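You operate a simulated robot arm through the tools that you are given. There is no shell and no other tool.

You are at the controls of a simulated robot arm. One attempt, no reset.

JOB
Clamp the yellow housing in pocket 1 and the purple one in pocket 2.
Fine: the pockets of the pallet plate; close both clamps.

The check looks at the end state, three seconds after you hand in, the way a careful person would. Anything else that was tipped, shoved, dropped, spilled or broken makes it a failure.

ROBOT AND FRAMES
A 6-joint arm with a two-finger gripper, fixed in place. Base frame: the origin is on the floor under the middle of its stand, x ahead of it, y to its left, z up; the work surface is at about z = 74. Readings come in cm, rad, newtons and seconds.
With the tool pointing down near the work surface it reaches from about 34 to 68 cm from the base axis. Its first joint turns from -1.152 to 1.152 rad. Payload 2.45 kg.
Tool frame: the origin (TCP) lies between the finger pads and is the grasp point; the fingertips stand 3 cm ahead of it; z points along the fingers, y is the line along which they close. The gripper opens to 10.6 cm; its body begins 7.9 cm behind the TCP.
Orientation is told as [roll, pitch, yaw] about the base's x, y, z axes, in that order, counted from this pose: with the fingers straight down and closing along the base's y, the tool's x points along the base's -x, its y along +y and its z along -z.

CONTROLS
- The arm moves only by the tool arm_command. Its argument "rows" is a list of rows, each an object of numbers (a shift or turn left out is 0, a gripper value left out holds the last): "x", "y", "z": the shift along the tool's x, y, z in units of 200 mm (1.0 is 200 mm); "rx", "ry", "rz": the turn, a rotation vector about the tool's x, y, z in units of 180 degrees (1.0 is 180 degrees); "jaw": the gripper command, from -1 (shut) to 1 (fully open), values between in proportion. In form: [{"x": .., "y": .., "z": .., "rx": .., "ry": .., "rz": .., "jaw": ..}, ...]. A call has 1 to 20 rows; each row is the pose to reach, as a shift and turn from the pose commanded when the call began, along the tool's axes at that moment. A call with a number of a shift or a turn outside -1 to 1 is refused whole. Each row takes 0.2 s and may step no farther than 5 cm and 0.15 rad from the row before; otherwise, or with a gripper value out of range, the whole call is refused. A pose out of reach is approached as far as the arm can. The call stops where the force on the tool passes 40 N (or 10 N more than at its start, if that is more) or the arm is blocked; 0.2 s more then pass. The fingers move at their own pace (about 15.3 cm/s each) and stop on an object; they squeeze with about 21 N. The grip force told is the motor's: it shows also when the fingers shut on nothing. Time passes only in rows, and 0.2 s behind the last, so rows that repeat a pose let the fingers close. The reply holds the time, the measured pose of the TCP, the force on the tool along the base axes, the opening and the grip force, in the units named above and with some noise, with the torque about the TCP (base axes, N m) and any sound that the robot's microphone picked up.
- Cameras (640 x 400 px; columns grow to the right, rows downward): "scene" is fixed at [7.26, 44.16, 139.03]; the picture's right is [-0.43, -0.90, 0.00], its down [-0.62, 0.30, -0.73] and it looks along [0.66, -0.31, -0.69] (base axes); focal length 335 px, centre (320, 200). "wrist" rides on the gripper at [7.6, -0.2, -10.6] in the tool frame; the picture's right is [0.02, 1.00, 0.00], its down [-0.78, 0.02, -0.62] and it looks along [-0.62, 0.01, 0.78] (tool axes); focal length 247 px, centre (320, 200). There is no depth. A picture from a camera that has moved, and an enlarged one, comes with that camera's place and axes in the base frame and with its lens.
- camera(camera): a new picture of that camera. The clock stands still meanwhile.
- zoom(camera, box): a new picture of the part [left, top, right, bottom] of that camera's present view, enlarged. The clock stands still meanwhile.
- job_done(): hands the job in; it is judged then, once.

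Nothing tells you positions but the pictures and the camera data. Unless the task says otherwise, let go and move clear before handing in.

The tools are called after "Call:" by a JSON object that holds its "method" and its "body". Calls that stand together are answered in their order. arm_command: Moves the arm, as the interface text tells. Its arguments: {"type":"object","properties":{"rows":{"type":"array","items":{"type":"object","properties":{"x":{"type":"number"},"y":{"type":"number"},"z":{"type":"number"},"rx":{"type":"number"},"ry":{"type":"number"},"rz":{"type":"number"},"jaw":{"type":"number"}}}}},"required":["rows"]} The other tools are called the same way: camera (camera) takes a picture; zoom (camera, box) takes an enlarged picture of a part of a camera's view; job_done () hands the job in.

At the start:

```text
time: 0.0
ee_pos: [42.29, 14.59, 106.85]
tcp_rot: [0.0, -0.001, 0.0]
wrist_force: [0.5, -0.2, 0.5]
moment: [-0.01, 0.02, 0.01]
grip_width: 10.61
grasp_force: 0.0
```

scene: 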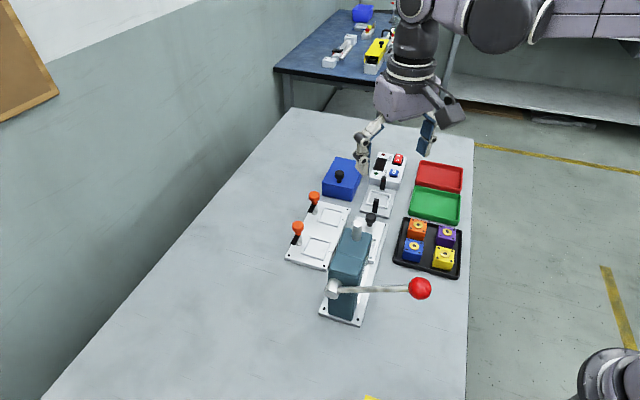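
wrist: 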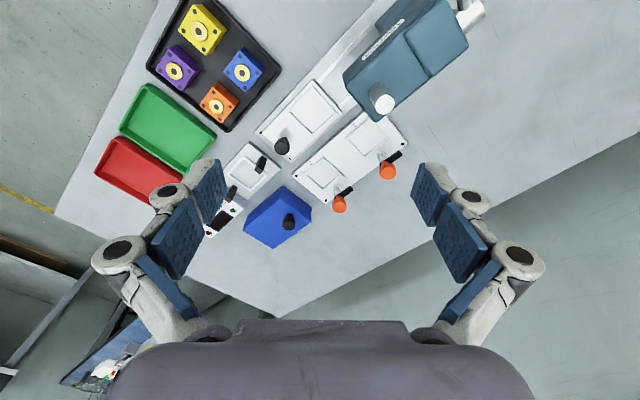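

I see a bench with a black tray holding four housings (orange, purple, blue, yellow), a white pallet plate with two pockets and two orange-knobbed clamps, and a press. I'll take enlarged views first to locate everything.

Call:
{"method": "zoom", "body": {"camera": "scene", "box": [270, 140, 480, 271]}}

Call:
{"method": "zoom", "body": {"camera": "scene", "box": [280, 180, 380, 280]}}

Call:
{"method": "zoom", "body": {"camera": "wrist", "box": [130, 0, 450, 200]}}

Call:
{"method": "zoom", "body": {"camera": "wrist", "box": [240, 70, 420, 220]}}

```text
3.05 times, centred on (375, 206) of scene
camera zoom: at [7.26, 44.16, 139.03], right [-0.43, -0.9, 0.0], down [-0.62, 0.3, -0.73], along [0.66, -0.31, -0.69], focal length 1021 px, centre (152, 183)
```

zoom: 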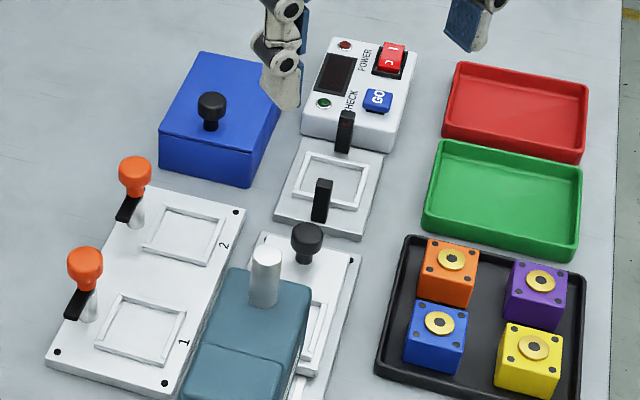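

```text
4.00 times, centred on (330, 230) of scene
camera zoom: at [7.26, 44.16, 139.03], right [-0.43, -0.9, 0.0], down [-0.62, 0.3, -0.73], along [0.66, -0.31, -0.69], focal length 1340 px, centre (280, 80)
```

zoom: 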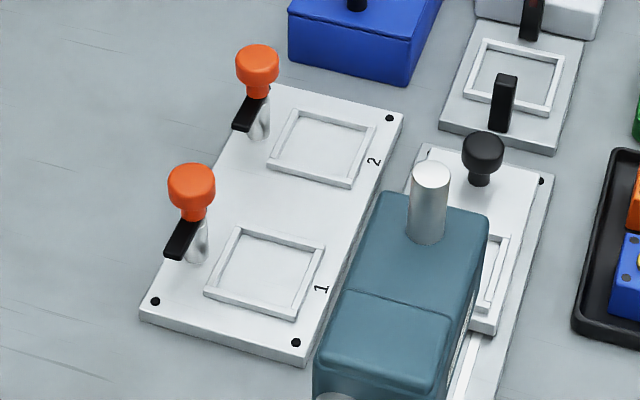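

```text
2.00 times, centred on (290, 100) of wrist
camera zoom: at [34.7, 14.41, 117.55], right [-0.02, 1.0, 0.0], down [0.78, 0.02, 0.62], along [0.62, 0.01, -0.78], focal length 494 px, centre (380, 400)
```

zoom: 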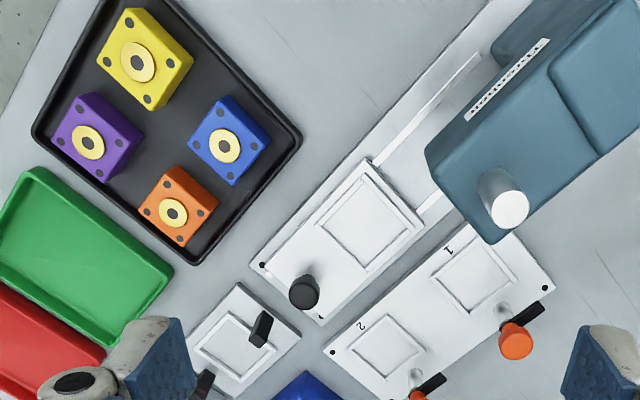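

```text
2.67 times, centred on (330, 145) of wrist
camera zoom: at [34.7, 14.41, 117.55], right [-0.02, 1.0, 0.0], down [0.78, 0.02, 0.62], along [0.62, 0.01, -0.78], focal length 659 px, centre (293, 347)
```

zoom: 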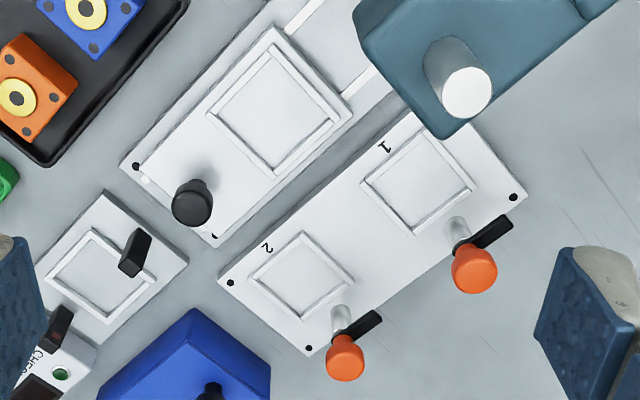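

The pallet plate sits at about 45°, with pocket 1 near (53.6, 23.2) and pocket 2 near (61.3, 15.4). Yellow is near (37.9, -1.9) and purple near (42.7, -6.9). I'll zoom in more on the clamps, the housings and the press.

Call:
{"method": "zoom", "body": {"camera": "scene", "box": [285, 180, 349, 220]}}

Call:
{"method": "zoom", "body": {"camera": "scene", "box": [281, 212, 361, 262]}}

Call:
{"method": "zoom", "body": {"camera": "wrist", "box": [340, 100, 440, 163]}}

Call:
{"method": "zoom", "body": {"camera": "wrist", "box": [290, 150, 390, 213]}}

Call:
{"method": "zoom", "body": {"camera": "wrist", "box": [140, 0, 300, 100]}}

Call:
{"method": "zoom", "body": {"camera": "scene", "box": [390, 210, 470, 280]}}

Call:
{"method": "zoom", "body": {"camera": "scene", "box": [300, 200, 460, 330]}}

```text
10.00 times, centred on (317, 200) of scene
camera zoom: at [7.26, 44.16, 139.03], right [-0.43, -0.9, 0.0], down [-0.62, 0.3, -0.73], along [0.66, -0.31, -0.69], focal length 3350 px, centre (350, 200)
```

zoom: 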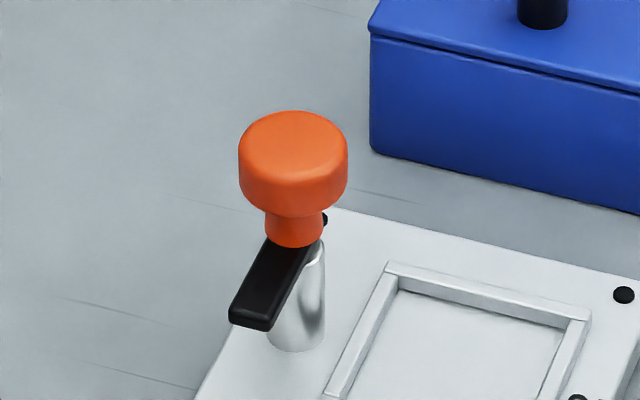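

```text
8.00 times, centred on (321, 237) of scene
camera zoom: at [7.26, 44.16, 139.03], right [-0.43, -0.9, 0.0], down [-0.62, 0.3, -0.73], along [0.66, -0.31, -0.69], focal length 2680 px, centre (312, -96)
```

zoom: 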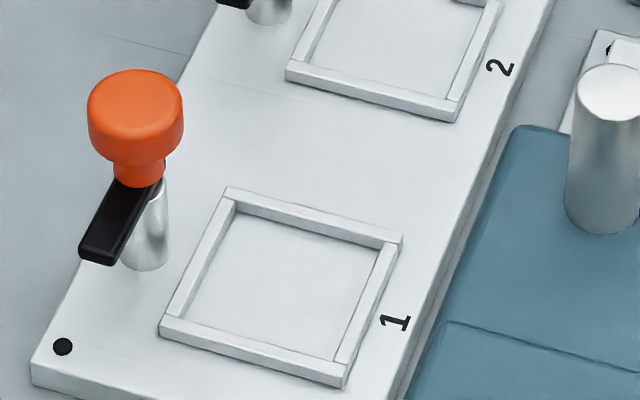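

```text
6.35 times, centred on (390, 132) of wrist
camera zoom: at [34.7, 14.41, 117.55], right [-0.02, 1.0, 0.0], down [0.78, 0.02, 0.62], along [0.62, 0.01, -0.78], focal length 1568 px, centre (-124, 635)
```

zoom: 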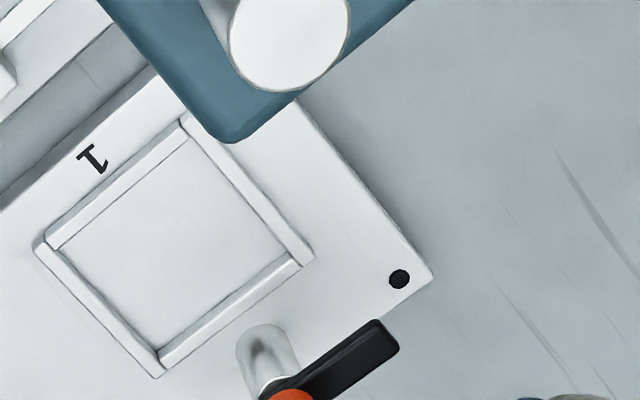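

```text
6.35 times, centred on (340, 182) of wrist
camera zoom: at [34.7, 14.41, 117.55], right [-0.02, 1.0, 0.0], down [0.78, 0.02, 0.62], along [0.62, 0.01, -0.78], focal length 1568 px, centre (193, 318)
```

zoom: 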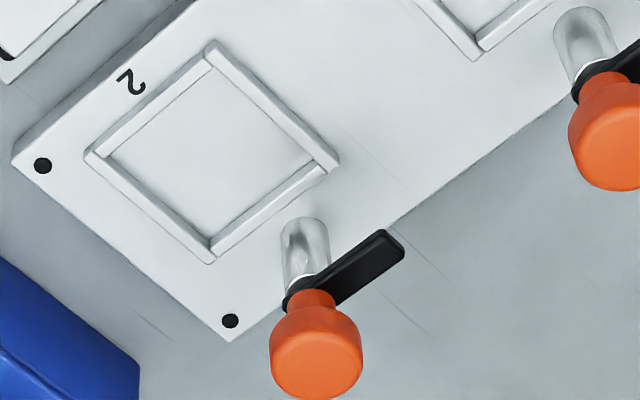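

```text
4.00 times, centred on (220, 50) of wrist
camera zoom: at [34.7, 14.41, 117.55], right [-0.02, 1.0, 0.0], down [0.78, 0.02, 0.62], along [0.62, 0.01, -0.78], focal length 988 px, centre (720, 800)
```

zoom: 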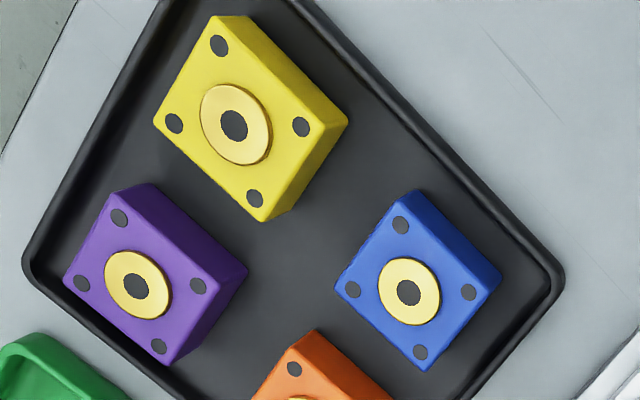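

```text
5.71 times, centred on (430, 245) of scene
camera zoom: at [7.26, 44.16, 139.03], right [-0.43, -0.9, 0.0], down [-0.62, 0.3, -0.73], along [0.66, -0.31, -0.69], focal length 1914 px, centre (-309, -57)
```

zoom: 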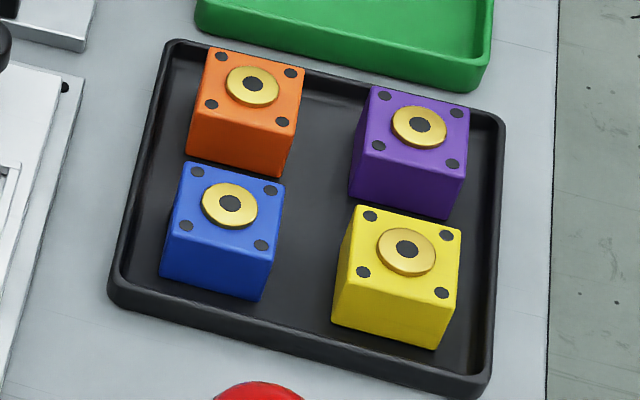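

```text
3.08 times, centred on (380, 265) of scene
camera zoom: at [7.26, 44.16, 139.03], right [-0.43, -0.9, 0.0], down [-0.62, 0.3, -0.73], along [0.66, -0.31, -0.69], focal length 1031 px, centre (135, 0)
```

zoom: 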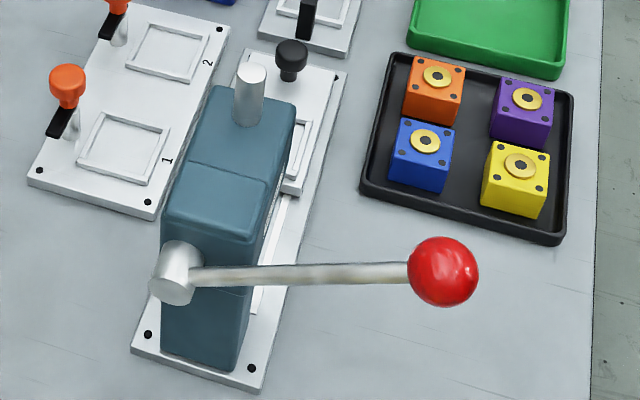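

The housings are all at 45°, like the plate, and the clamps look like swing clamps: a black arm on a post, turned by an orange knob. Next I'll check the gripper's shape against the press, which stands close to pocket 1.

Call:
{"method": "zoom", "body": {"camera": "scene", "box": [340, 0, 500, 190]}}

Call:
{"method": "zoom", "body": {"camera": "wrist", "box": [320, 0, 500, 112]}}

Call:
{"method": "zoom", "body": {"camera": "scene", "box": [310, 210, 400, 330]}}

```text
2.11 times, centred on (420, 95) of scene
camera zoom: at [7.26, 44.16, 139.03], right [-0.43, -0.9, 0.0], down [-0.62, 0.3, -0.73], along [0.66, -0.31, -0.69], focal length 705 px, centre (110, 421)
```

zoom: 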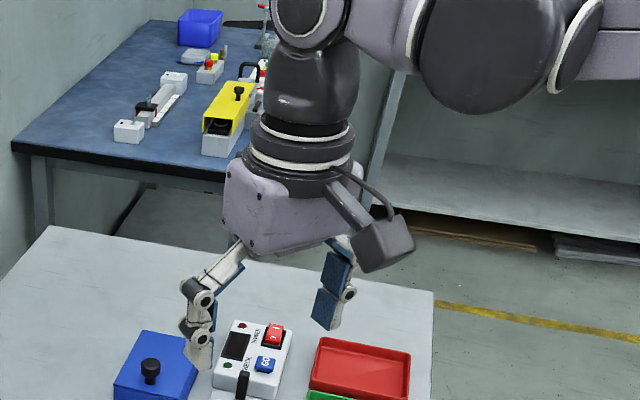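

```text
3.56 times, centred on (410, 56) of wrist
camera zoom: at [34.7, 14.41, 117.55], right [-0.02, 1.0, 0.0], down [0.78, 0.02, 0.62], along [0.62, 0.01, -0.78], focal length 878 px, centre (0, 712)
```

zoom: 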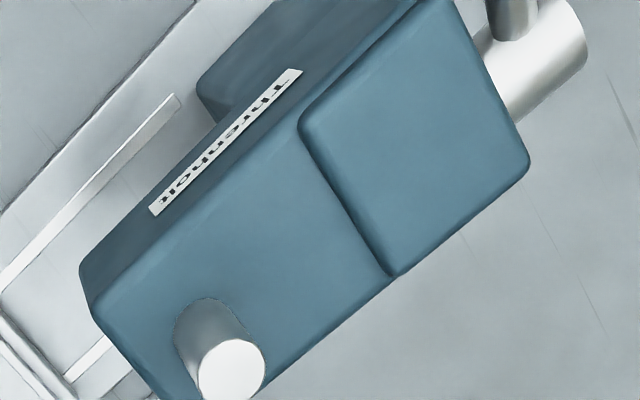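

```text
3.33 times, centred on (355, 270) of scene
camera zoom: at [7.26, 44.16, 139.03], right [-0.43, -0.9, 0.0], down [-0.62, 0.3, -0.73], along [0.66, -0.31, -0.69], focal length 1117 px, centre (203, -33)
```

zoom: 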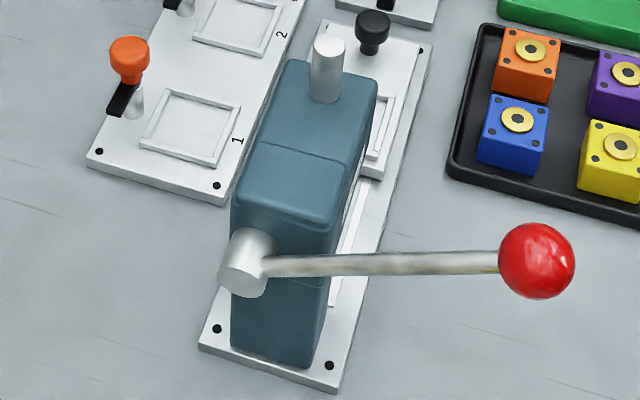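

I've located the press's body corner near (45.2, 21.0, 89.8), which leaves about 2 cm for the camera housing at pocket 1 with yaw +45°. I'll look closely at the fingers to learn how thick they are.

Call:
{"method": "zoom", "body": {"camera": "scene", "box": [345, 100, 445, 170]}}

Call:
{"method": "zoom", "body": {"camera": "wrist", "box": [80, 140, 560, 400]}}

```text
5.71 times, centred on (395, 135) of scene
camera zoom: at [7.26, 44.16, 139.03], right [-0.43, -0.9, 0.0], down [-0.62, 0.3, -0.73], along [0.66, -0.31, -0.69], focal length 1914 px, centre (-109, 571)
```

zoom: 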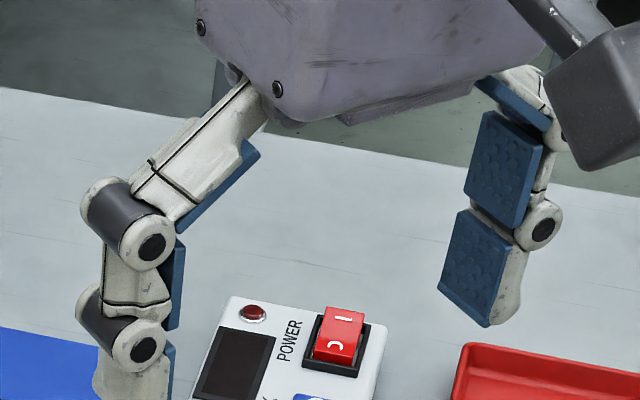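

```text
1.33 times, centred on (320, 270) of wrist
camera zoom: at [34.7, 14.41, 117.55], right [-0.02, 1.0, 0.0], down [0.78, 0.02, 0.62], along [0.62, 0.01, -0.78], focal length 329 px, centre (320, 107)
```

zoom: 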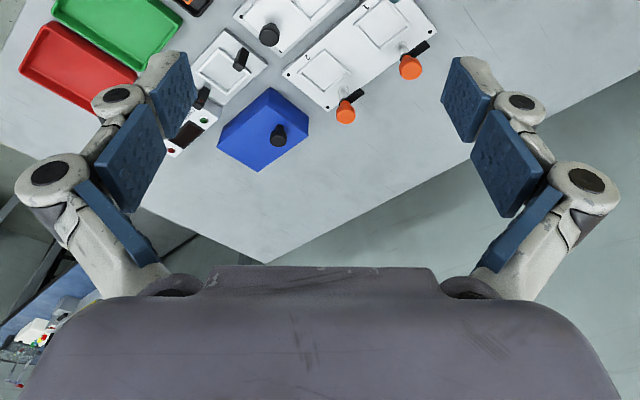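

The fingers are about 1.5 cm thick at the tip and about 2.1 cm at the knuckle, and they can work above the tray rim. I'll move over the tray at a safe height with yaw +45° to measure the housings more closely.

Call:
{"method": "arm_command", "body": {"rows": [{"x": 0.0125, "y": -0.10375, "z": 0.05, "rz": -0.03125, "jaw": 1}, {"x": 0.025, "y": -0.2075, "z": 0.1, "rz": -0.0625}, {"x": 0.0375, "y": -0.31125, "z": 0.15, "rz": -0.09375}, {"x": 0.05, "y": -0.415, "z": 0.2, "rz": -0.125}, {"x": 0.0625, "y": -0.51875, "z": 0.25, "rz": -0.15625}, {"x": 0.075, "y": -0.6225, "z": 0.3, "rz": -0.1875}, {"x": 0.0875, "y": -0.72625, "z": 0.35, "rz": -0.21875}, {"x": 0.1, "y": -0.83, "z": 0.4, "rz": -0.25}, {"x": 0.1, "y": -0.83, "z": 0.4, "rz": -0.25}]}}

Call:
{"method": "camera", "body": {"camera": "wrist"}}

Call:
{"method": "camera", "body": {"camera": "scene"}}

```text
time: 2.0
ee_pos: [40.33, -1.98, 98.85]
tcp_rot: [-0.001, 0.0, 0.788]
wrist_force: [0.0, -0.4, 0.2]
moment: [0.01, 0.02, 0.0]
grip_width: 10.6
grasp_force: 0.1
```

```text
taken
camera wrist: at [35.12, -7.42, 109.48], right [-0.72, 0.69, 0.0], down [0.54, 0.57, 0.62], along [0.43, 0.45, -0.78], focal length 247 px, centre (320, 200)
```

wrist: 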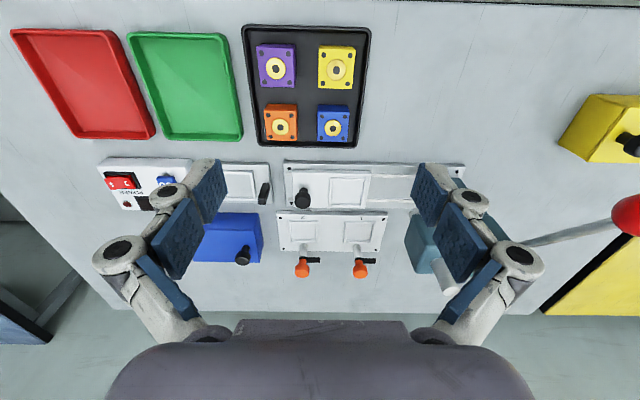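

```text
taken
```

scene: 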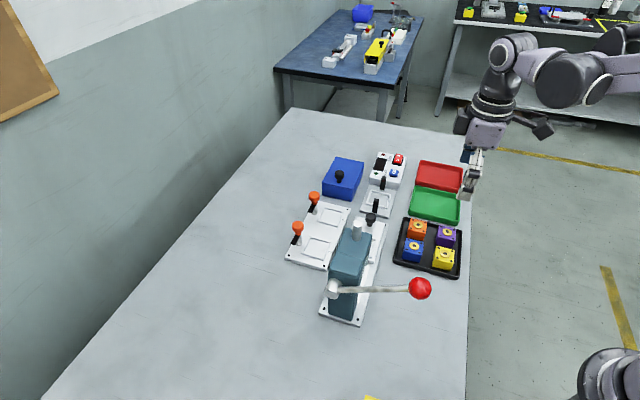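

The wrist view now lines up with the tray and the plate. I'll enlarge the tray, the plate and the ball lever.

Call:
{"method": "zoom", "body": {"camera": "wrist", "box": [230, 15, 390, 155]}}

Call:
{"method": "zoom", "body": {"camera": "wrist", "box": [300, 30, 380, 80]}}

Call:
{"method": "zoom", "body": {"camera": "wrist", "box": [265, 200, 395, 282]}}

```text
2.86 times, centred on (310, 85) of wrist
camera zoom: at [35.12, -7.42, 109.48], right [-0.72, 0.69, 0.0], down [0.54, 0.57, 0.62], along [0.43, 0.45, -0.78], focal length 706 px, centre (349, 529)
```

zoom: 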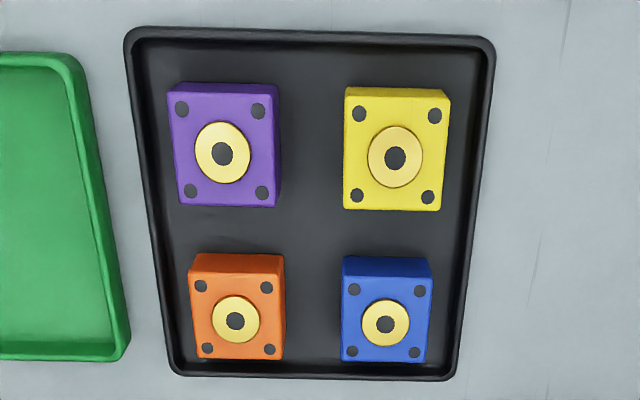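

```text
8.00 times, centred on (340, 55) of wrist
camera zoom: at [35.12, -7.42, 109.48], right [-0.72, 0.69, 0.0], down [0.54, 0.57, 0.62], along [0.43, 0.45, -0.78], focal length 1976 px, centre (160, 1360)
```

zoom: 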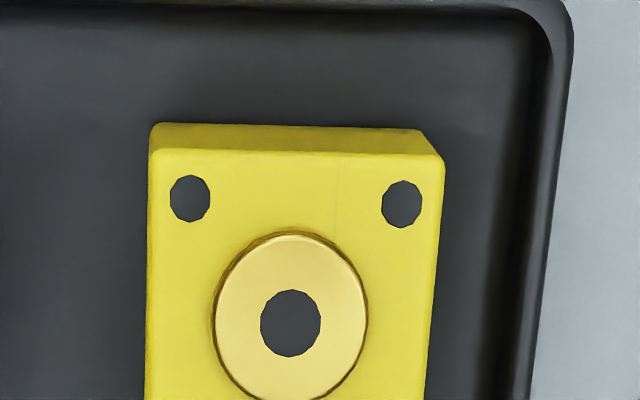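

```text
4.88 times, centred on (330, 241) of wrist
camera zoom: at [35.12, -7.42, 109.48], right [-0.72, 0.69, 0.0], down [0.54, 0.57, 0.62], along [0.43, 0.45, -0.78], focal length 1205 px, centre (271, -0)
```

zoom: 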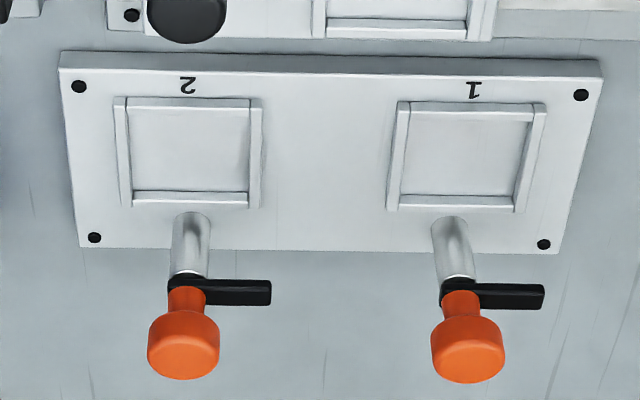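

I need the tray rim's height and the housings' heights, so I'll zoom in on the tray edge and the housing sides from the scene camera.

Call:
{"method": "zoom", "body": {"camera": "scene", "box": [425, 240, 473, 284]}}

Call:
{"method": "zoom", "body": {"camera": "scene", "box": [391, 215, 471, 265]}}

Call:
{"method": "zoom", "body": {"camera": "wrist", "box": [325, 14, 381, 49]}}

Call:
{"method": "zoom", "body": {"camera": "scene", "box": [284, 210, 348, 250]}}

```text
9.09 times, centred on (449, 262) of scene
camera zoom: at [7.26, 44.16, 139.03], right [-0.43, -0.9, 0.0], down [-0.62, 0.3, -0.73], along [0.66, -0.31, -0.69], focal length 3046 px, centre (-853, -364)
```

zoom: 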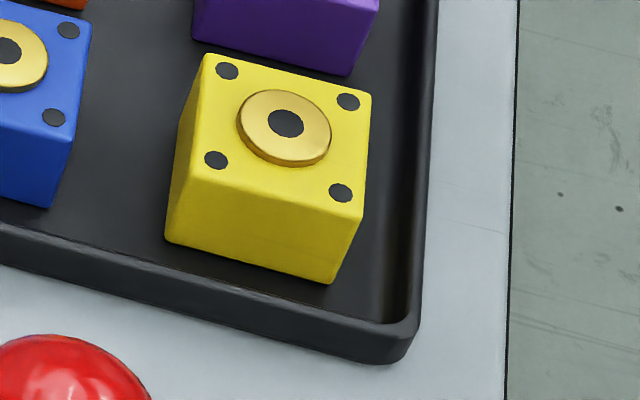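

```text
8.00 times, centred on (431, 240) of scene
camera zoom: at [7.26, 44.16, 139.03], right [-0.43, -0.9, 0.0], down [-0.62, 0.3, -0.73], along [0.66, -0.31, -0.69], focal length 2680 px, centre (-568, -120)
```

zoom: 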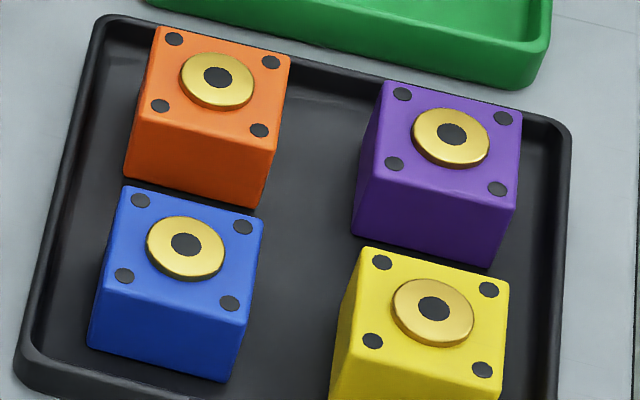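

```text
11.43 times, centred on (353, 32) of wrist
camera zoom: at [35.12, -7.42, 109.48], right [-0.72, 0.69, 0.0], down [0.54, 0.57, 0.62], along [0.43, 0.45, -0.78], focal length 2823 px, centre (-57, 2126)
```

zoom: 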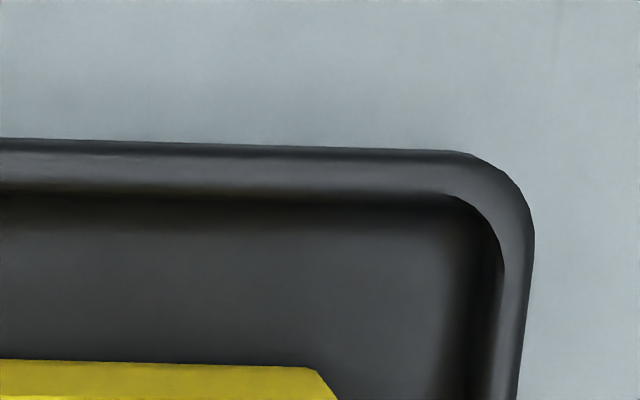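

```text
10.00 times, centred on (316, 230) of scene
camera zoom: at [7.26, 44.16, 139.03], right [-0.43, -0.9, 0.0], down [-0.62, 0.3, -0.73], along [0.66, -0.31, -0.69], focal length 3350 px, centre (360, -100)
```

zoom: 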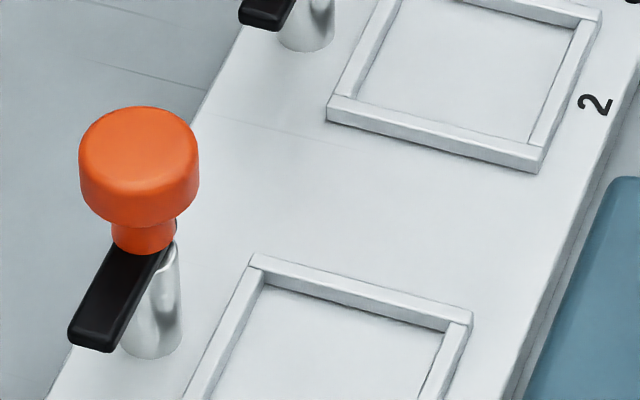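

Yellow centres at about (37.95, -1.85) with its top near z 77.3, and the tray rim is about 75.2, so I'll grip with the tips above the rim. I'll go over yellow at height 88 with the jaws at 5.4 cm and check alignment.

Call:
{"method": "arm_command", "body": {"rows": [{"x": 0.02, "y": 0.022, "z": 0.13, "jaw": 0.02}, {"x": 0.04, "y": 0.044, "z": 0.27, "jaw": 0.02}, {"x": 0.06, "y": 0.066, "z": 0.4, "jaw": 0.02}, {"x": 0.077, "y": 0.0884, "z": 0.5425, "jaw": 0.02}, {"x": 0.077, "y": 0.0884, "z": 0.5425, "jaw": 0.02}]}}

Call:
{"method": "camera", "body": {"camera": "wrist"}}

Call:
{"method": "zoom", "body": {"camera": "scene", "box": [380, 160, 500, 280]}}

```text
time: 3.2
ee_pos: [37.75, -1.82, 88.04]
tcp_rot: [0.0, 0.0, 0.787]
wrist_force: [0.2, 0.3, 0.8]
moment: [0.01, -0.02, 0.0]
grip_width: 5.37
grasp_force: 0.1
```

```text
taken
camera wrist: at [32.54, -7.31, 98.67], right [-0.72, 0.69, 0.0], down [0.54, 0.57, 0.62], along [0.43, 0.45, -0.78], focal length 247 px, centre (320, 200)
```

wrist: 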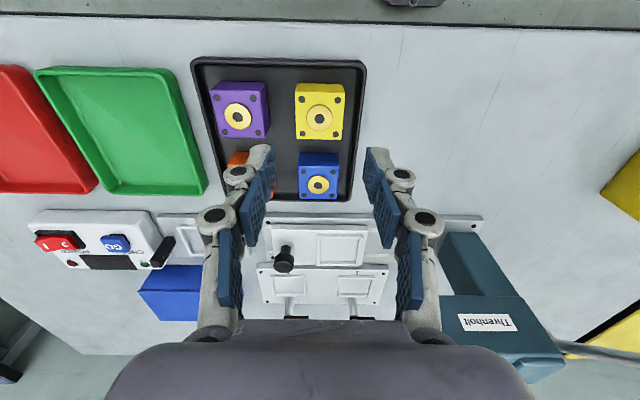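

```text
3.33 times, centred on (440, 220) of scene
camera zoom: at [7.26, 44.16, 139.03], right [-0.43, -0.9, 0.0], down [-0.62, 0.3, -0.73], along [0.66, -0.31, -0.69], focal length 1117 px, centre (-80, 133)
```

zoom: 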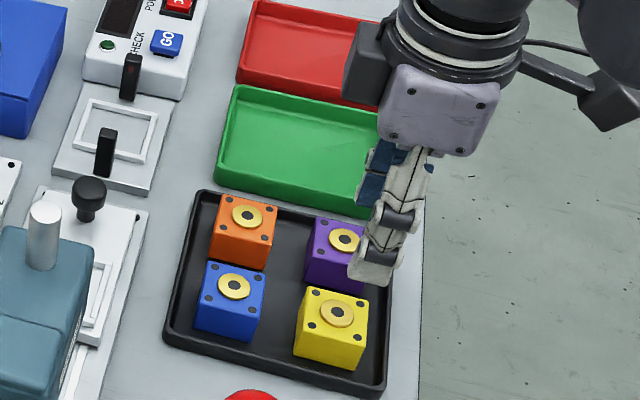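

The measured pose is now (37.75, -1.82), and yellow appears right on the gripper's centre line. I'll zoom in to check the alignment precisely.

Call:
{"method": "zoom", "body": {"camera": "wrist", "box": [280, 67, 376, 147]}}

Call:
{"method": "zoom", "body": {"camera": "wrist", "box": [200, 50, 440, 210]}}

```text
5.00 times, centred on (328, 107) of wrist
camera zoom: at [32.54, -7.31, 98.67], right [-0.72, 0.69, 0.0], down [0.54, 0.57, 0.62], along [0.43, 0.45, -0.78], focal length 1235 px, centre (280, 665)
```

zoom: 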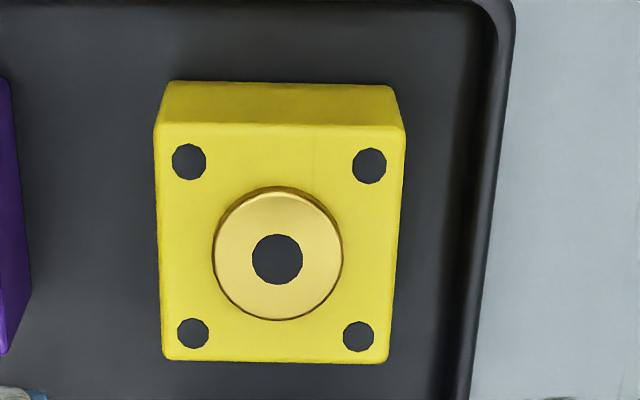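

```text
2.50 times, centred on (320, 130) of wrist
camera zoom: at [32.54, -7.31, 98.67], right [-0.72, 0.69, 0.0], down [0.54, 0.57, 0.62], along [0.43, 0.45, -0.78], focal length 617 px, centre (320, 375)
```

zoom: 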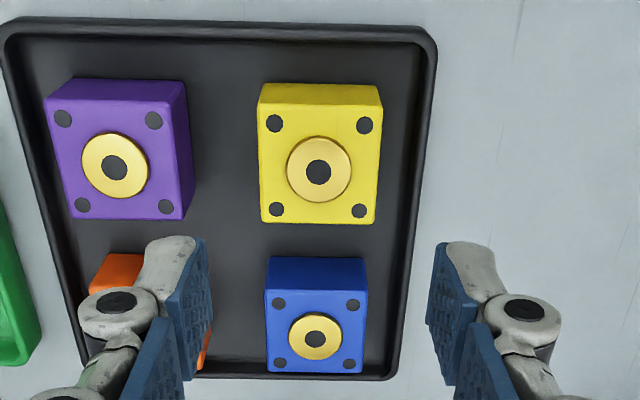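

Yellow is within 0.1 cm of the gripper centre. I'll descend straight until the tips are at about z 75.8, just above the rim and well below the housing top.

Call:
{"method": "arm_command", "body": {"rows": [{"x": -0.003, "y": -0.004, "z": 0.12, "jaw": 0.02}, {"x": -0.003, "y": -0.004, "z": 0.24, "jaw": 0.02}, {"x": -0.003, "y": -0.004, "z": 0.34, "jaw": 0.02}, {"x": -0.003, "y": -0.004, "z": 0.41, "jaw": 0.02}, {"x": -0.003, "y": -0.004, "z": 0.462, "jaw": 0.02}, {"x": -0.003, "y": -0.004, "z": 0.462, "jaw": 0.02}]}}

Call:
{"method": "camera", "body": {"camera": "wrist"}}

Call:
{"method": "zoom", "body": {"camera": "scene", "box": [390, 200, 480, 290]}}

```text
time: 4.6
ee_pos: [37.98, -1.77, 78.83]
tcp_rot: [-0.001, 0.0, 0.786]
wrist_force: [-0.6, -0.2, 0.2]
moment: [0.01, 0.03, -0.01]
grip_width: 5.4
grasp_force: 0.0
```

```text
taken
camera wrist: at [32.88, -7.32, 89.51], right [-0.72, 0.69, 0.0], down [0.54, 0.57, 0.62], along [0.43, 0.45, -0.78], focal length 247 px, centre (320, 200)
```

wrist: 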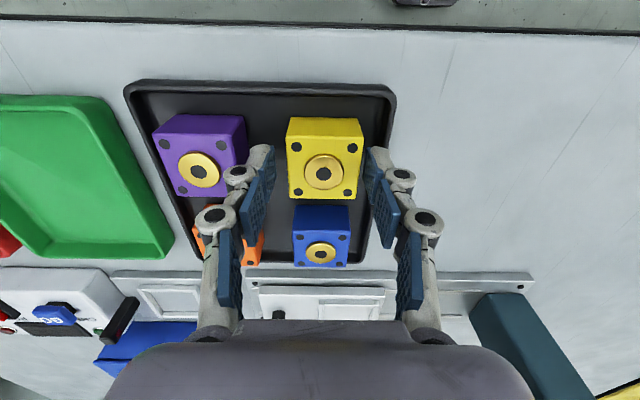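

```text
4.44 times, centred on (435, 245) of scene
camera zoom: at [7.26, 44.16, 139.03], right [-0.43, -0.9, 0.0], down [-0.62, 0.3, -0.73], along [0.66, -0.31, -0.69], focal length 1489 px, centre (-191, 0)
```

zoom: 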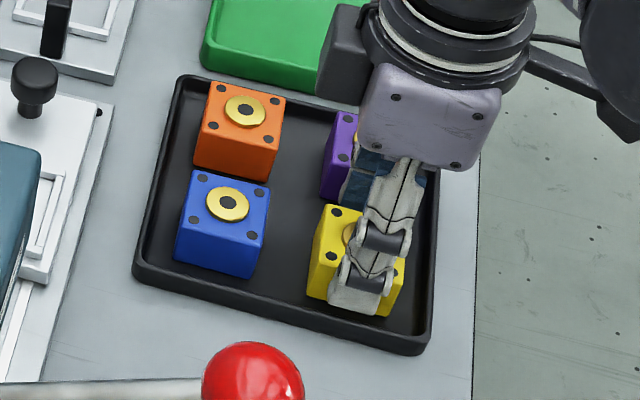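

The fingers straddle yellow cleanly. I'll measure the small fore-aft offset before closing.

Call:
{"method": "zoom", "body": {"camera": "wrist", "box": [260, 105, 390, 210]}}

```text
3.81 times, centred on (325, 158) of wrist
camera zoom: at [32.88, -7.32, 89.51], right [-0.72, 0.69, 0.0], down [0.54, 0.57, 0.62], along [0.43, 0.45, -0.78], focal length 941 px, centre (301, 362)
```

zoom: 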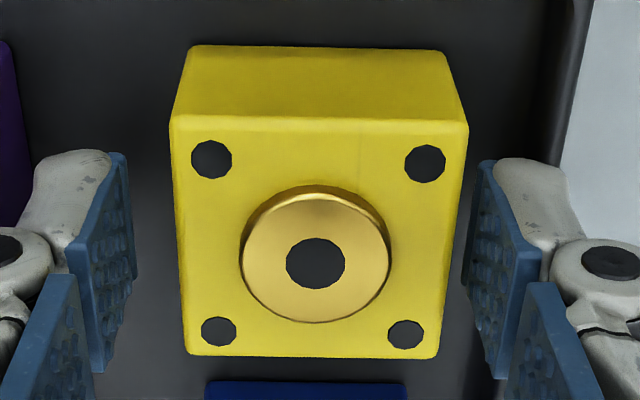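

Yellow is only 0.16 cm sideways and 0.1 cm back from the gripper centre. I'll correct that, close on it, and check the grip.

Call:
{"method": "arm_command", "body": {"rows": [{"x": 0.005, "y": 0.008, "jaw": 0.02}, {"x": 0.005, "y": 0.008, "jaw": 0.02}, {"x": 0.005, "y": 0.008, "jaw": -1}, {"x": 0.005, "y": 0.008, "jaw": -1}, {"x": 0.005, "y": 0.008, "jaw": -1}, {"x": 0.005, "y": 0.008, "jaw": -1}]}}

Call:
{"method": "zoom", "body": {"camera": "wrist", "box": [200, 60, 440, 260]}}

```text
time: 6.0
ee_pos: [37.82, -1.75, 78.85]
tcp_rot: [-0.002, 0.0, 0.786]
wrist_force: [-1.3, 0.2, 2.1]
moment: [0.09, 0.11, 0.02]
grip_width: 4.12
grasp_force: 20.6
```

```text
2.00 times, centred on (320, 160) of wrist
camera zoom: at [32.64, -7.29, 89.51], right [-0.72, 0.69, 0.0], down [0.54, 0.57, 0.62], along [0.43, 0.45, -0.78], focal length 494 px, centre (320, 280)
```

zoom: 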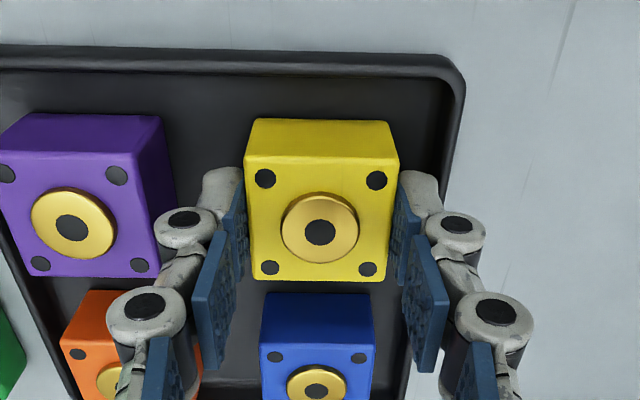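

Yellow is gripped with a 4.12 cm opening at 20.6 N. I'll lift it slowly and check that it came along.

Call:
{"method": "arm_command", "body": {"rows": [{"z": -0.04}, {"z": -0.1}, {"z": -0.2}, {"z": -0.35}, {"z": -0.5}, {"z": -0.7}, {"z": -0.9}, {"z": -1.0}, {"z": -1.0}]}}

Call:
{"method": "camera", "body": {"camera": "wrist"}}

Call:
{"method": "camera", "body": {"camera": "scene"}}

```text
time: 8.0
ee_pos: [37.76, -1.79, 98.92]
tcp_rot: [0.0, 0.0, 0.785]
wrist_force: [0.6, 0.1, 0.9]
moment: [0.01, -0.02, -0.01]
grip_width: 0.01
grasp_force: 21.0
```

```text
taken
camera wrist: at [32.62, -7.33, 109.51], right [-0.72, 0.69, 0.0], down [0.54, 0.57, 0.62], along [0.43, 0.45, -0.78], focal length 247 px, centre (320, 200)
```

wrist: 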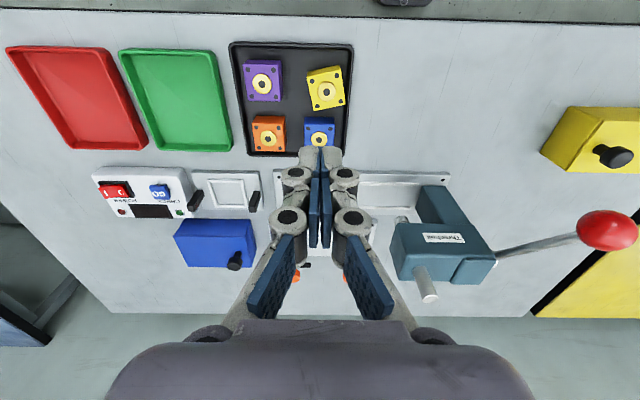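

```text
taken
```

scene: 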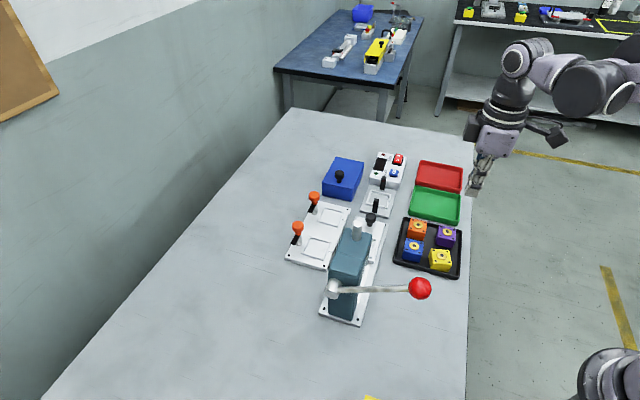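

The grip slipped: the jaws have shut on nothing and yellow is still in the tray, slightly turned. I'll look closely before trying again with a deeper grip.

Call:
{"method": "zoom", "body": {"camera": "wrist", "box": [228, 38, 356, 158]}}

Call:
{"method": "zoom", "body": {"camera": "scene", "box": [391, 215, 471, 281]}}

Call:
{"method": "zoom", "body": {"camera": "scene", "box": [448, 110, 528, 200]}}

```text
3.33 times, centred on (292, 98) of wrist
camera zoom: at [32.62, -7.33, 109.51], right [-0.72, 0.69, 0.0], down [0.54, 0.57, 0.62], along [0.43, 0.45, -0.78], focal length 823 px, centre (413, 540)
```

zoom: 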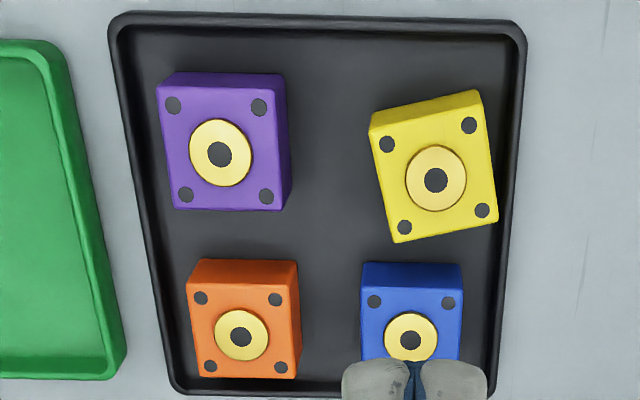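

```text
6.06 times, centred on (431, 248) of scene
camera zoom: at [7.26, 44.16, 139.03], right [-0.43, -0.9, 0.0], down [-0.62, 0.3, -0.73], along [0.66, -0.31, -0.69], focal length 2030 px, centre (-353, -91)
```

zoom: 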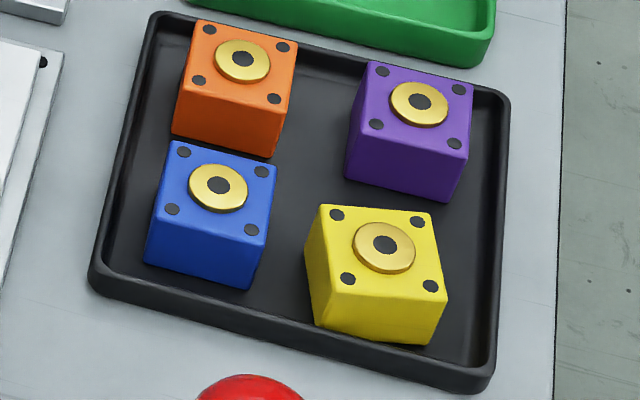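

```text
4.44 times, centred on (488, 155) of scene
camera zoom: at [7.26, 44.16, 139.03], right [-0.43, -0.9, 0.0], down [-0.62, 0.3, -0.73], along [0.66, -0.31, -0.69], focal length 1489 px, centre (-427, 400)
```

zoom: 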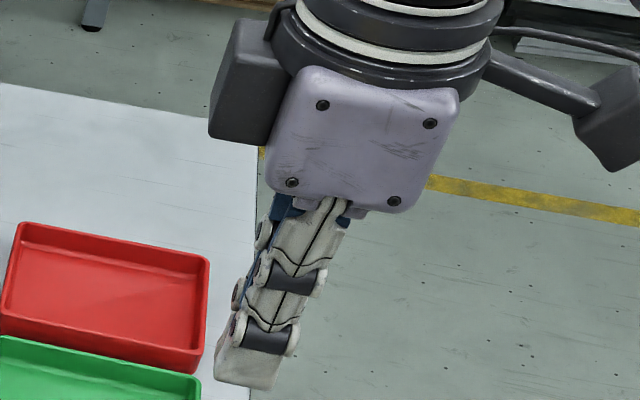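

Yellow slipped, probably because the grip was too shallow. It is still upright, turned about 13° and nearer the tray wall. I'll return above it with matching yaw so I can draw it away from the wall and regrip deeper.

Call:
{"method": "arm_command", "body": {"rows": [{"x": -0.01, "y": 0.01, "z": 0.1, "rz": -0.02, "jaw": 0.04}, {"x": -0.02, "y": 0.02, "z": 0.22, "rz": -0.04, "jaw": 0.04}, {"x": -0.03, "y": 0.03, "z": 0.34, "rz": -0.06, "jaw": 0.04}, {"x": -0.034, "y": 0.04, "z": 0.45, "rz": -0.0744, "jaw": 0.04}, {"x": -0.034, "y": 0.04, "z": 0.545, "rz": -0.0744, "jaw": 0.04}, {"x": -0.034, "y": 0.04, "z": 0.545, "rz": -0.0744, "jaw": 0.04}]}}

Call:
{"method": "zoom", "body": {"camera": "wrist", "box": [200, 40, 440, 190]}}

Call:
{"method": "zoom", "body": {"camera": "wrist", "box": [280, 67, 376, 147]}}

```text
time: 9.4
ee_pos: [37.8, -0.71, 87.97]
tcp_rot: [0.0, 0.0, 1.019]
wrist_force: [0.2, 0.1, -0.1]
moment: [0.01, 0.04, 0.0]
grip_width: 5.53
grasp_force: 0.1
```

```text
2.67 times, centred on (320, 115) of wrist
camera zoom: at [34.04, -7.42, 98.59], right [-0.86, 0.51, 0.0], down [0.4, 0.68, 0.62], along [0.31, 0.54, -0.78], focal length 659 px, centre (320, 427)
```

zoom: 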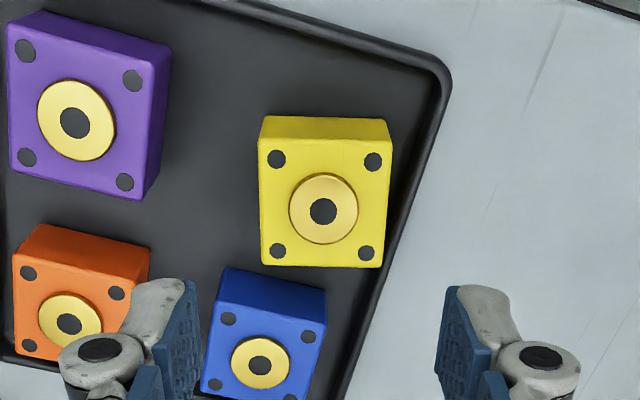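

```text
5.00 times, centred on (328, 107) of wrist
camera zoom: at [34.04, -7.42, 98.59], right [-0.86, 0.51, 0.0], down [0.4, 0.68, 0.62], along [0.31, 0.54, -0.78], focal length 1235 px, centre (280, 665)
```

zoom: 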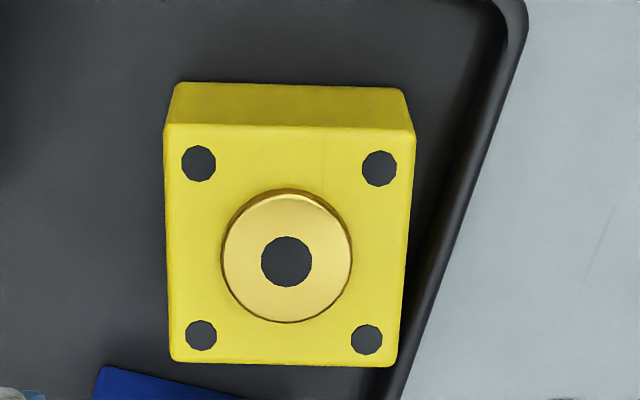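

The yaw matches and yellow is centred in the jaws. I'll go down with the tips above the rim, close, then drag it slowly about 1.5 cm away from the wall while turning back to 45°.

Call:
{"method": "arm_command", "body": {"rows": [{"x": -0.005, "z": 0.12, "jaw": 0.04}, {"x": -0.005, "z": 0.24, "jaw": 0.04}, {"x": -0.005, "z": 0.35, "jaw": 0.04}, {"x": -0.005, "z": 0.42, "jaw": 0.04}, {"x": -0.005, "z": 0.456, "jaw": 0.04}, {"x": -0.005, "z": 0.456, "jaw": 0.04}, {"x": -0.005, "z": 0.456, "jaw": -1}, {"x": -0.005, "z": 0.456, "jaw": -1}, {"x": -0.005, "z": 0.456, "jaw": -1}, {"x": -0.005, "z": 0.456, "jaw": -1}]}}

```text
time: 11.6
ee_pos: [37.76, -0.7, 78.91]
tcp_rot: [0.001, 0.001, 1.02]
wrist_force: [0.5, 0.5, -0.5]
moment: [-0.02, 0.05, -0.02]
grip_width: 4.13
grasp_force: 20.5
```

Yellow is gripped at 4.13 cm. Now I'll drag it slowly away from the wall and turn back to 45°.

Call:
{"method": "arm_command", "body": {"rows": [{"x": 0.004, "y": -0.0067, "rz": 0.0074}, {"x": 0.0083, "y": -0.0134, "rz": 0.0149}, {"x": 0.0125, "y": -0.0202, "rz": 0.0223}, {"x": 0.0167, "y": -0.0269, "rz": 0.0298}, {"x": 0.0208, "y": -0.0336, "rz": 0.0372}, {"x": 0.025, "y": -0.0403, "rz": 0.0446}, {"x": 0.0292, "y": -0.047, "rz": 0.0521}, {"x": 0.0334, "y": -0.0538, "rz": 0.0595}, {"x": 0.0375, "y": -0.0605, "rz": 0.067}, {"x": 0.0417, "y": -0.0672, "rz": 0.0744}, {"x": 0.0417, "y": -0.0672, "rz": 0.0744}]}}

Call:
{"method": "zoom", "body": {"camera": "wrist", "box": [200, 60, 440, 260]}}

```text
time: 14.0
ee_pos: [38.54, -2.21, 78.83]
tcp_rot: [0.0, 0.001, 0.786]
wrist_force: [-0.1, -1.6, -1.0]
moment: [0.0, -0.01, -0.02]
grip_width: 4.11
grasp_force: 21.3
```

```text
2.00 times, centred on (320, 160) of wrist
camera zoom: at [33.3, -7.67, 89.47], right [-0.72, 0.69, 0.0], down [0.54, 0.57, 0.62], along [0.43, 0.45, -0.78], focal length 494 px, centre (320, 280)
```

zoom: 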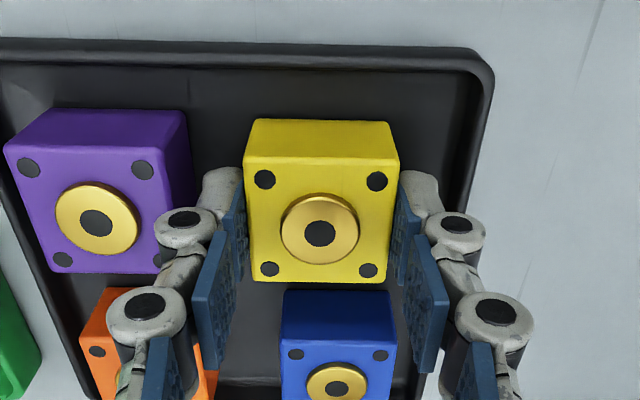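

Yellow came along and is now squared up with room on both sides. I'll open slightly, go 0.75 cm deeper, close again and lift slowly by 0.6 cm to test the grip.

Call:
{"method": "arm_command", "body": {"rows": [{"jaw": -0.06}, {"jaw": -0.06}, {"x": 0.006, "z": 0.012, "jaw": -0.06}, {"x": 0.006, "z": 0.025, "jaw": -0.06}, {"x": 0.006, "z": 0.037, "jaw": -0.06}, {"x": 0.006, "z": 0.037, "jaw": -0.06}, {"x": 0.006, "z": 0.037, "jaw": -1}, {"x": 0.006, "z": 0.037, "jaw": -1}, {"x": 0.006, "z": 0.037, "jaw": -1}, {"x": 0.006, "z": 0.037, "jaw": -1}]}}

Call:
{"method": "arm_command", "body": {"rows": [{"z": -0.005}, {"z": -0.01}, {"z": -0.015}, {"z": -0.02}, {"z": -0.025}, {"z": -0.03}, {"z": -0.03}, {"z": -0.03}]}}

Call:
{"method": "zoom", "body": {"camera": "wrist", "box": [200, 60, 440, 260]}}

Call:
{"method": "zoom", "body": {"camera": "scene", "box": [400, 215, 480, 281]}}

```text
time: 16.2
ee_pos: [38.48, -2.31, 78.1]
tcp_rot: [-0.001, 0.001, 0.787]
wrist_force: [0.9, 0.2, -0.2]
moment: [0.03, -0.02, -0.01]
grip_width: 4.16
grasp_force: 21.1
```

```text
time: 18.0
ee_pos: [38.35, -2.25, 78.72]
tcp_rot: [-0.001, 0.0, 0.785]
wrist_force: [0.9, 0.7, -1.1]
moment: [0.01, 0.0, 0.04]
grip_width: 4.13
grasp_force: 21.0
```

```text
2.00 times, centred on (320, 160) of wrist
camera zoom: at [33.18, -7.76, 89.3], right [-0.72, 0.69, 0.0], down [0.54, 0.57, 0.62], along [0.43, 0.45, -0.78], focal length 494 px, centre (320, 280)
```

zoom: 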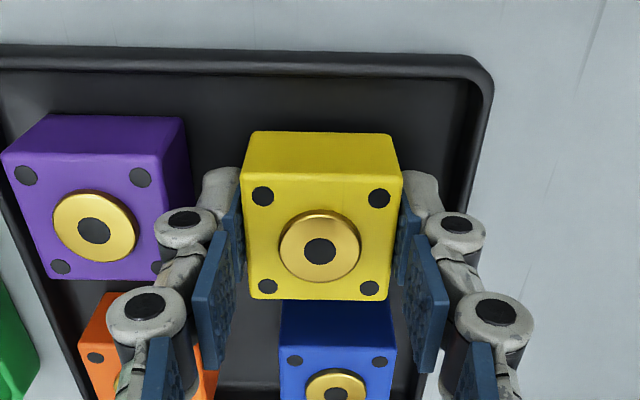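

```text
6.06 times, centred on (440, 248) of scene
camera zoom: at [7.26, 44.16, 139.03], right [-0.43, -0.9, 0.0], down [-0.62, 0.3, -0.73], along [0.66, -0.31, -0.69], focal length 2030 px, centre (-407, -91)
```

zoom: 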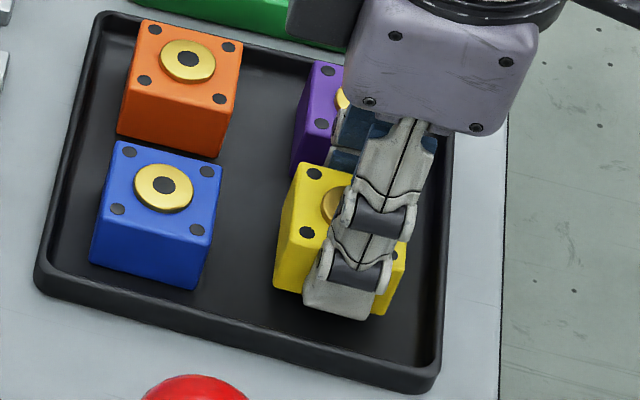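

Yellow has risen with the gripper this time. I'll keep lifting gently and check again.

Call:
{"method": "arm_command", "body": {"rows": [{"z": -0.01}, {"z": -0.025}, {"z": -0.045}, {"z": -0.065}, {"z": -0.085}, {"z": -0.105}, {"z": -0.125}, {"z": -0.145}, {"z": -0.165}, {"z": -0.18}, {"z": -0.19}, {"z": -0.195}, {"z": -0.195}]}}

Call:
{"method": "zoom", "body": {"camera": "wrist", "box": [200, 60, 440, 260]}}

```text
time: 20.8
ee_pos: [38.35, -2.31, 82.6]
tcp_rot: [0.0, 0.001, 0.786]
wrist_force: [-0.6, -0.4, -1.9]
moment: [0.0, -0.01, -0.01]
grip_width: 4.17
grasp_force: 20.9
```

```text
2.00 times, centred on (320, 160) of wrist
camera zoom: at [33.17, -7.78, 93.23], right [-0.72, 0.69, 0.0], down [0.54, 0.57, 0.62], along [0.43, 0.45, -0.78], focal length 494 px, centre (320, 280)
```

zoom: 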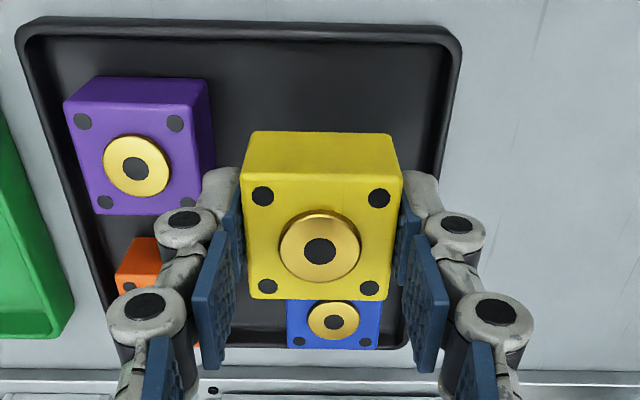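

Yellow is held firmly. I'll raise it to about z 100 and then move in two stages towards pocket 1, passing above the press.

Call:
{"method": "arm_command", "body": {"rows": [{"z": -0.02}, {"z": -0.06}, {"z": -0.12}, {"z": -0.19}, {"z": -0.27}, {"z": -0.35}, {"z": -0.43}, {"z": -0.51}, {"z": -0.59}, {"z": -0.67}, {"z": -0.74}, {"z": -0.8}, {"z": -0.84}, {"z": -0.86}, {"z": -0.87}, {"z": -0.87}]}}

Call:
{"method": "arm_command", "body": {"rows": [{"x": -0.02, "y": 0.005}, {"x": -0.06, "y": 0.015}, {"x": -0.11, "y": 0.027}, {"x": -0.17, "y": 0.042}, {"x": -0.24, "y": 0.06}, {"x": -0.31, "y": 0.077}, {"x": -0.38, "y": 0.094}, {"x": -0.45, "y": 0.111}, {"x": -0.52, "y": 0.129}, {"x": -0.58, "y": 0.144}, {"x": -0.63, "y": 0.156}, {"x": -0.67, "y": 0.166}, {"x": -0.7, "y": 0.173}, {"x": -0.72, "y": 0.1775}, {"x": -0.72, "y": 0.1775}]}}

Call:
{"method": "camera", "body": {"camera": "wrist"}}

Call:
{"method": "camera", "body": {"camera": "scene"}}

```text
time: 24.2
ee_pos: [38.37, -2.1, 99.9]
tcp_rot: [-0.001, -0.001, 0.787]
wrist_force: [0.1, -0.3, -2.2]
moment: [0.0, 0.0, 0.01]
grip_width: 4.16
grasp_force: 20.6
```

```text
time: 27.4
ee_pos: [46.08, 10.61, 100.05]
tcp_rot: [-0.001, 0.002, 0.786]
wrist_force: [0.1, 0.3, -1.9]
moment: [0.02, -0.02, -0.01]
grip_width: 4.14
grasp_force: 20.9
```

```text
taken
camera wrist: at [40.91, 5.06, 110.61], right [-0.72, 0.69, 0.0], down [0.54, 0.57, 0.62], along [0.43, 0.45, -0.78], focal length 247 px, centre (320, 200)
```

wrist: 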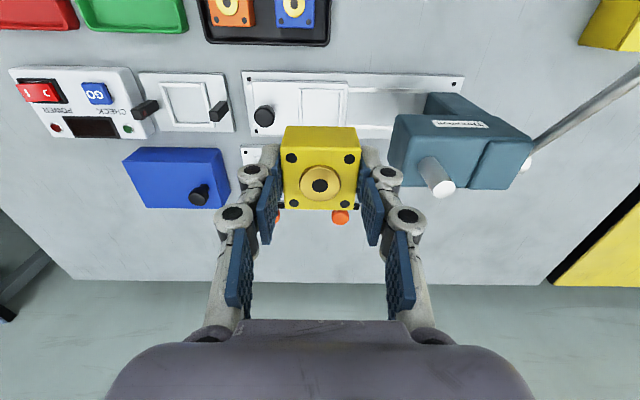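

```text
taken
```

scene: 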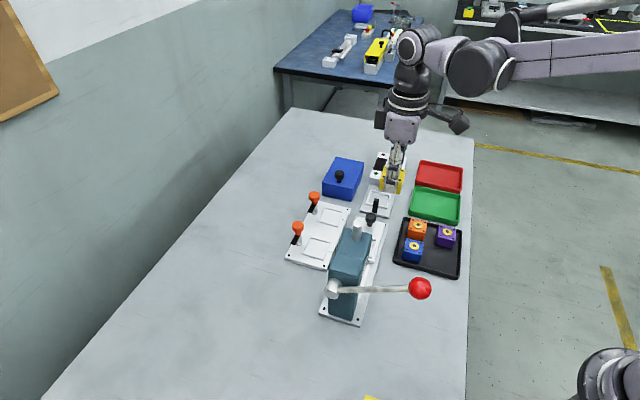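

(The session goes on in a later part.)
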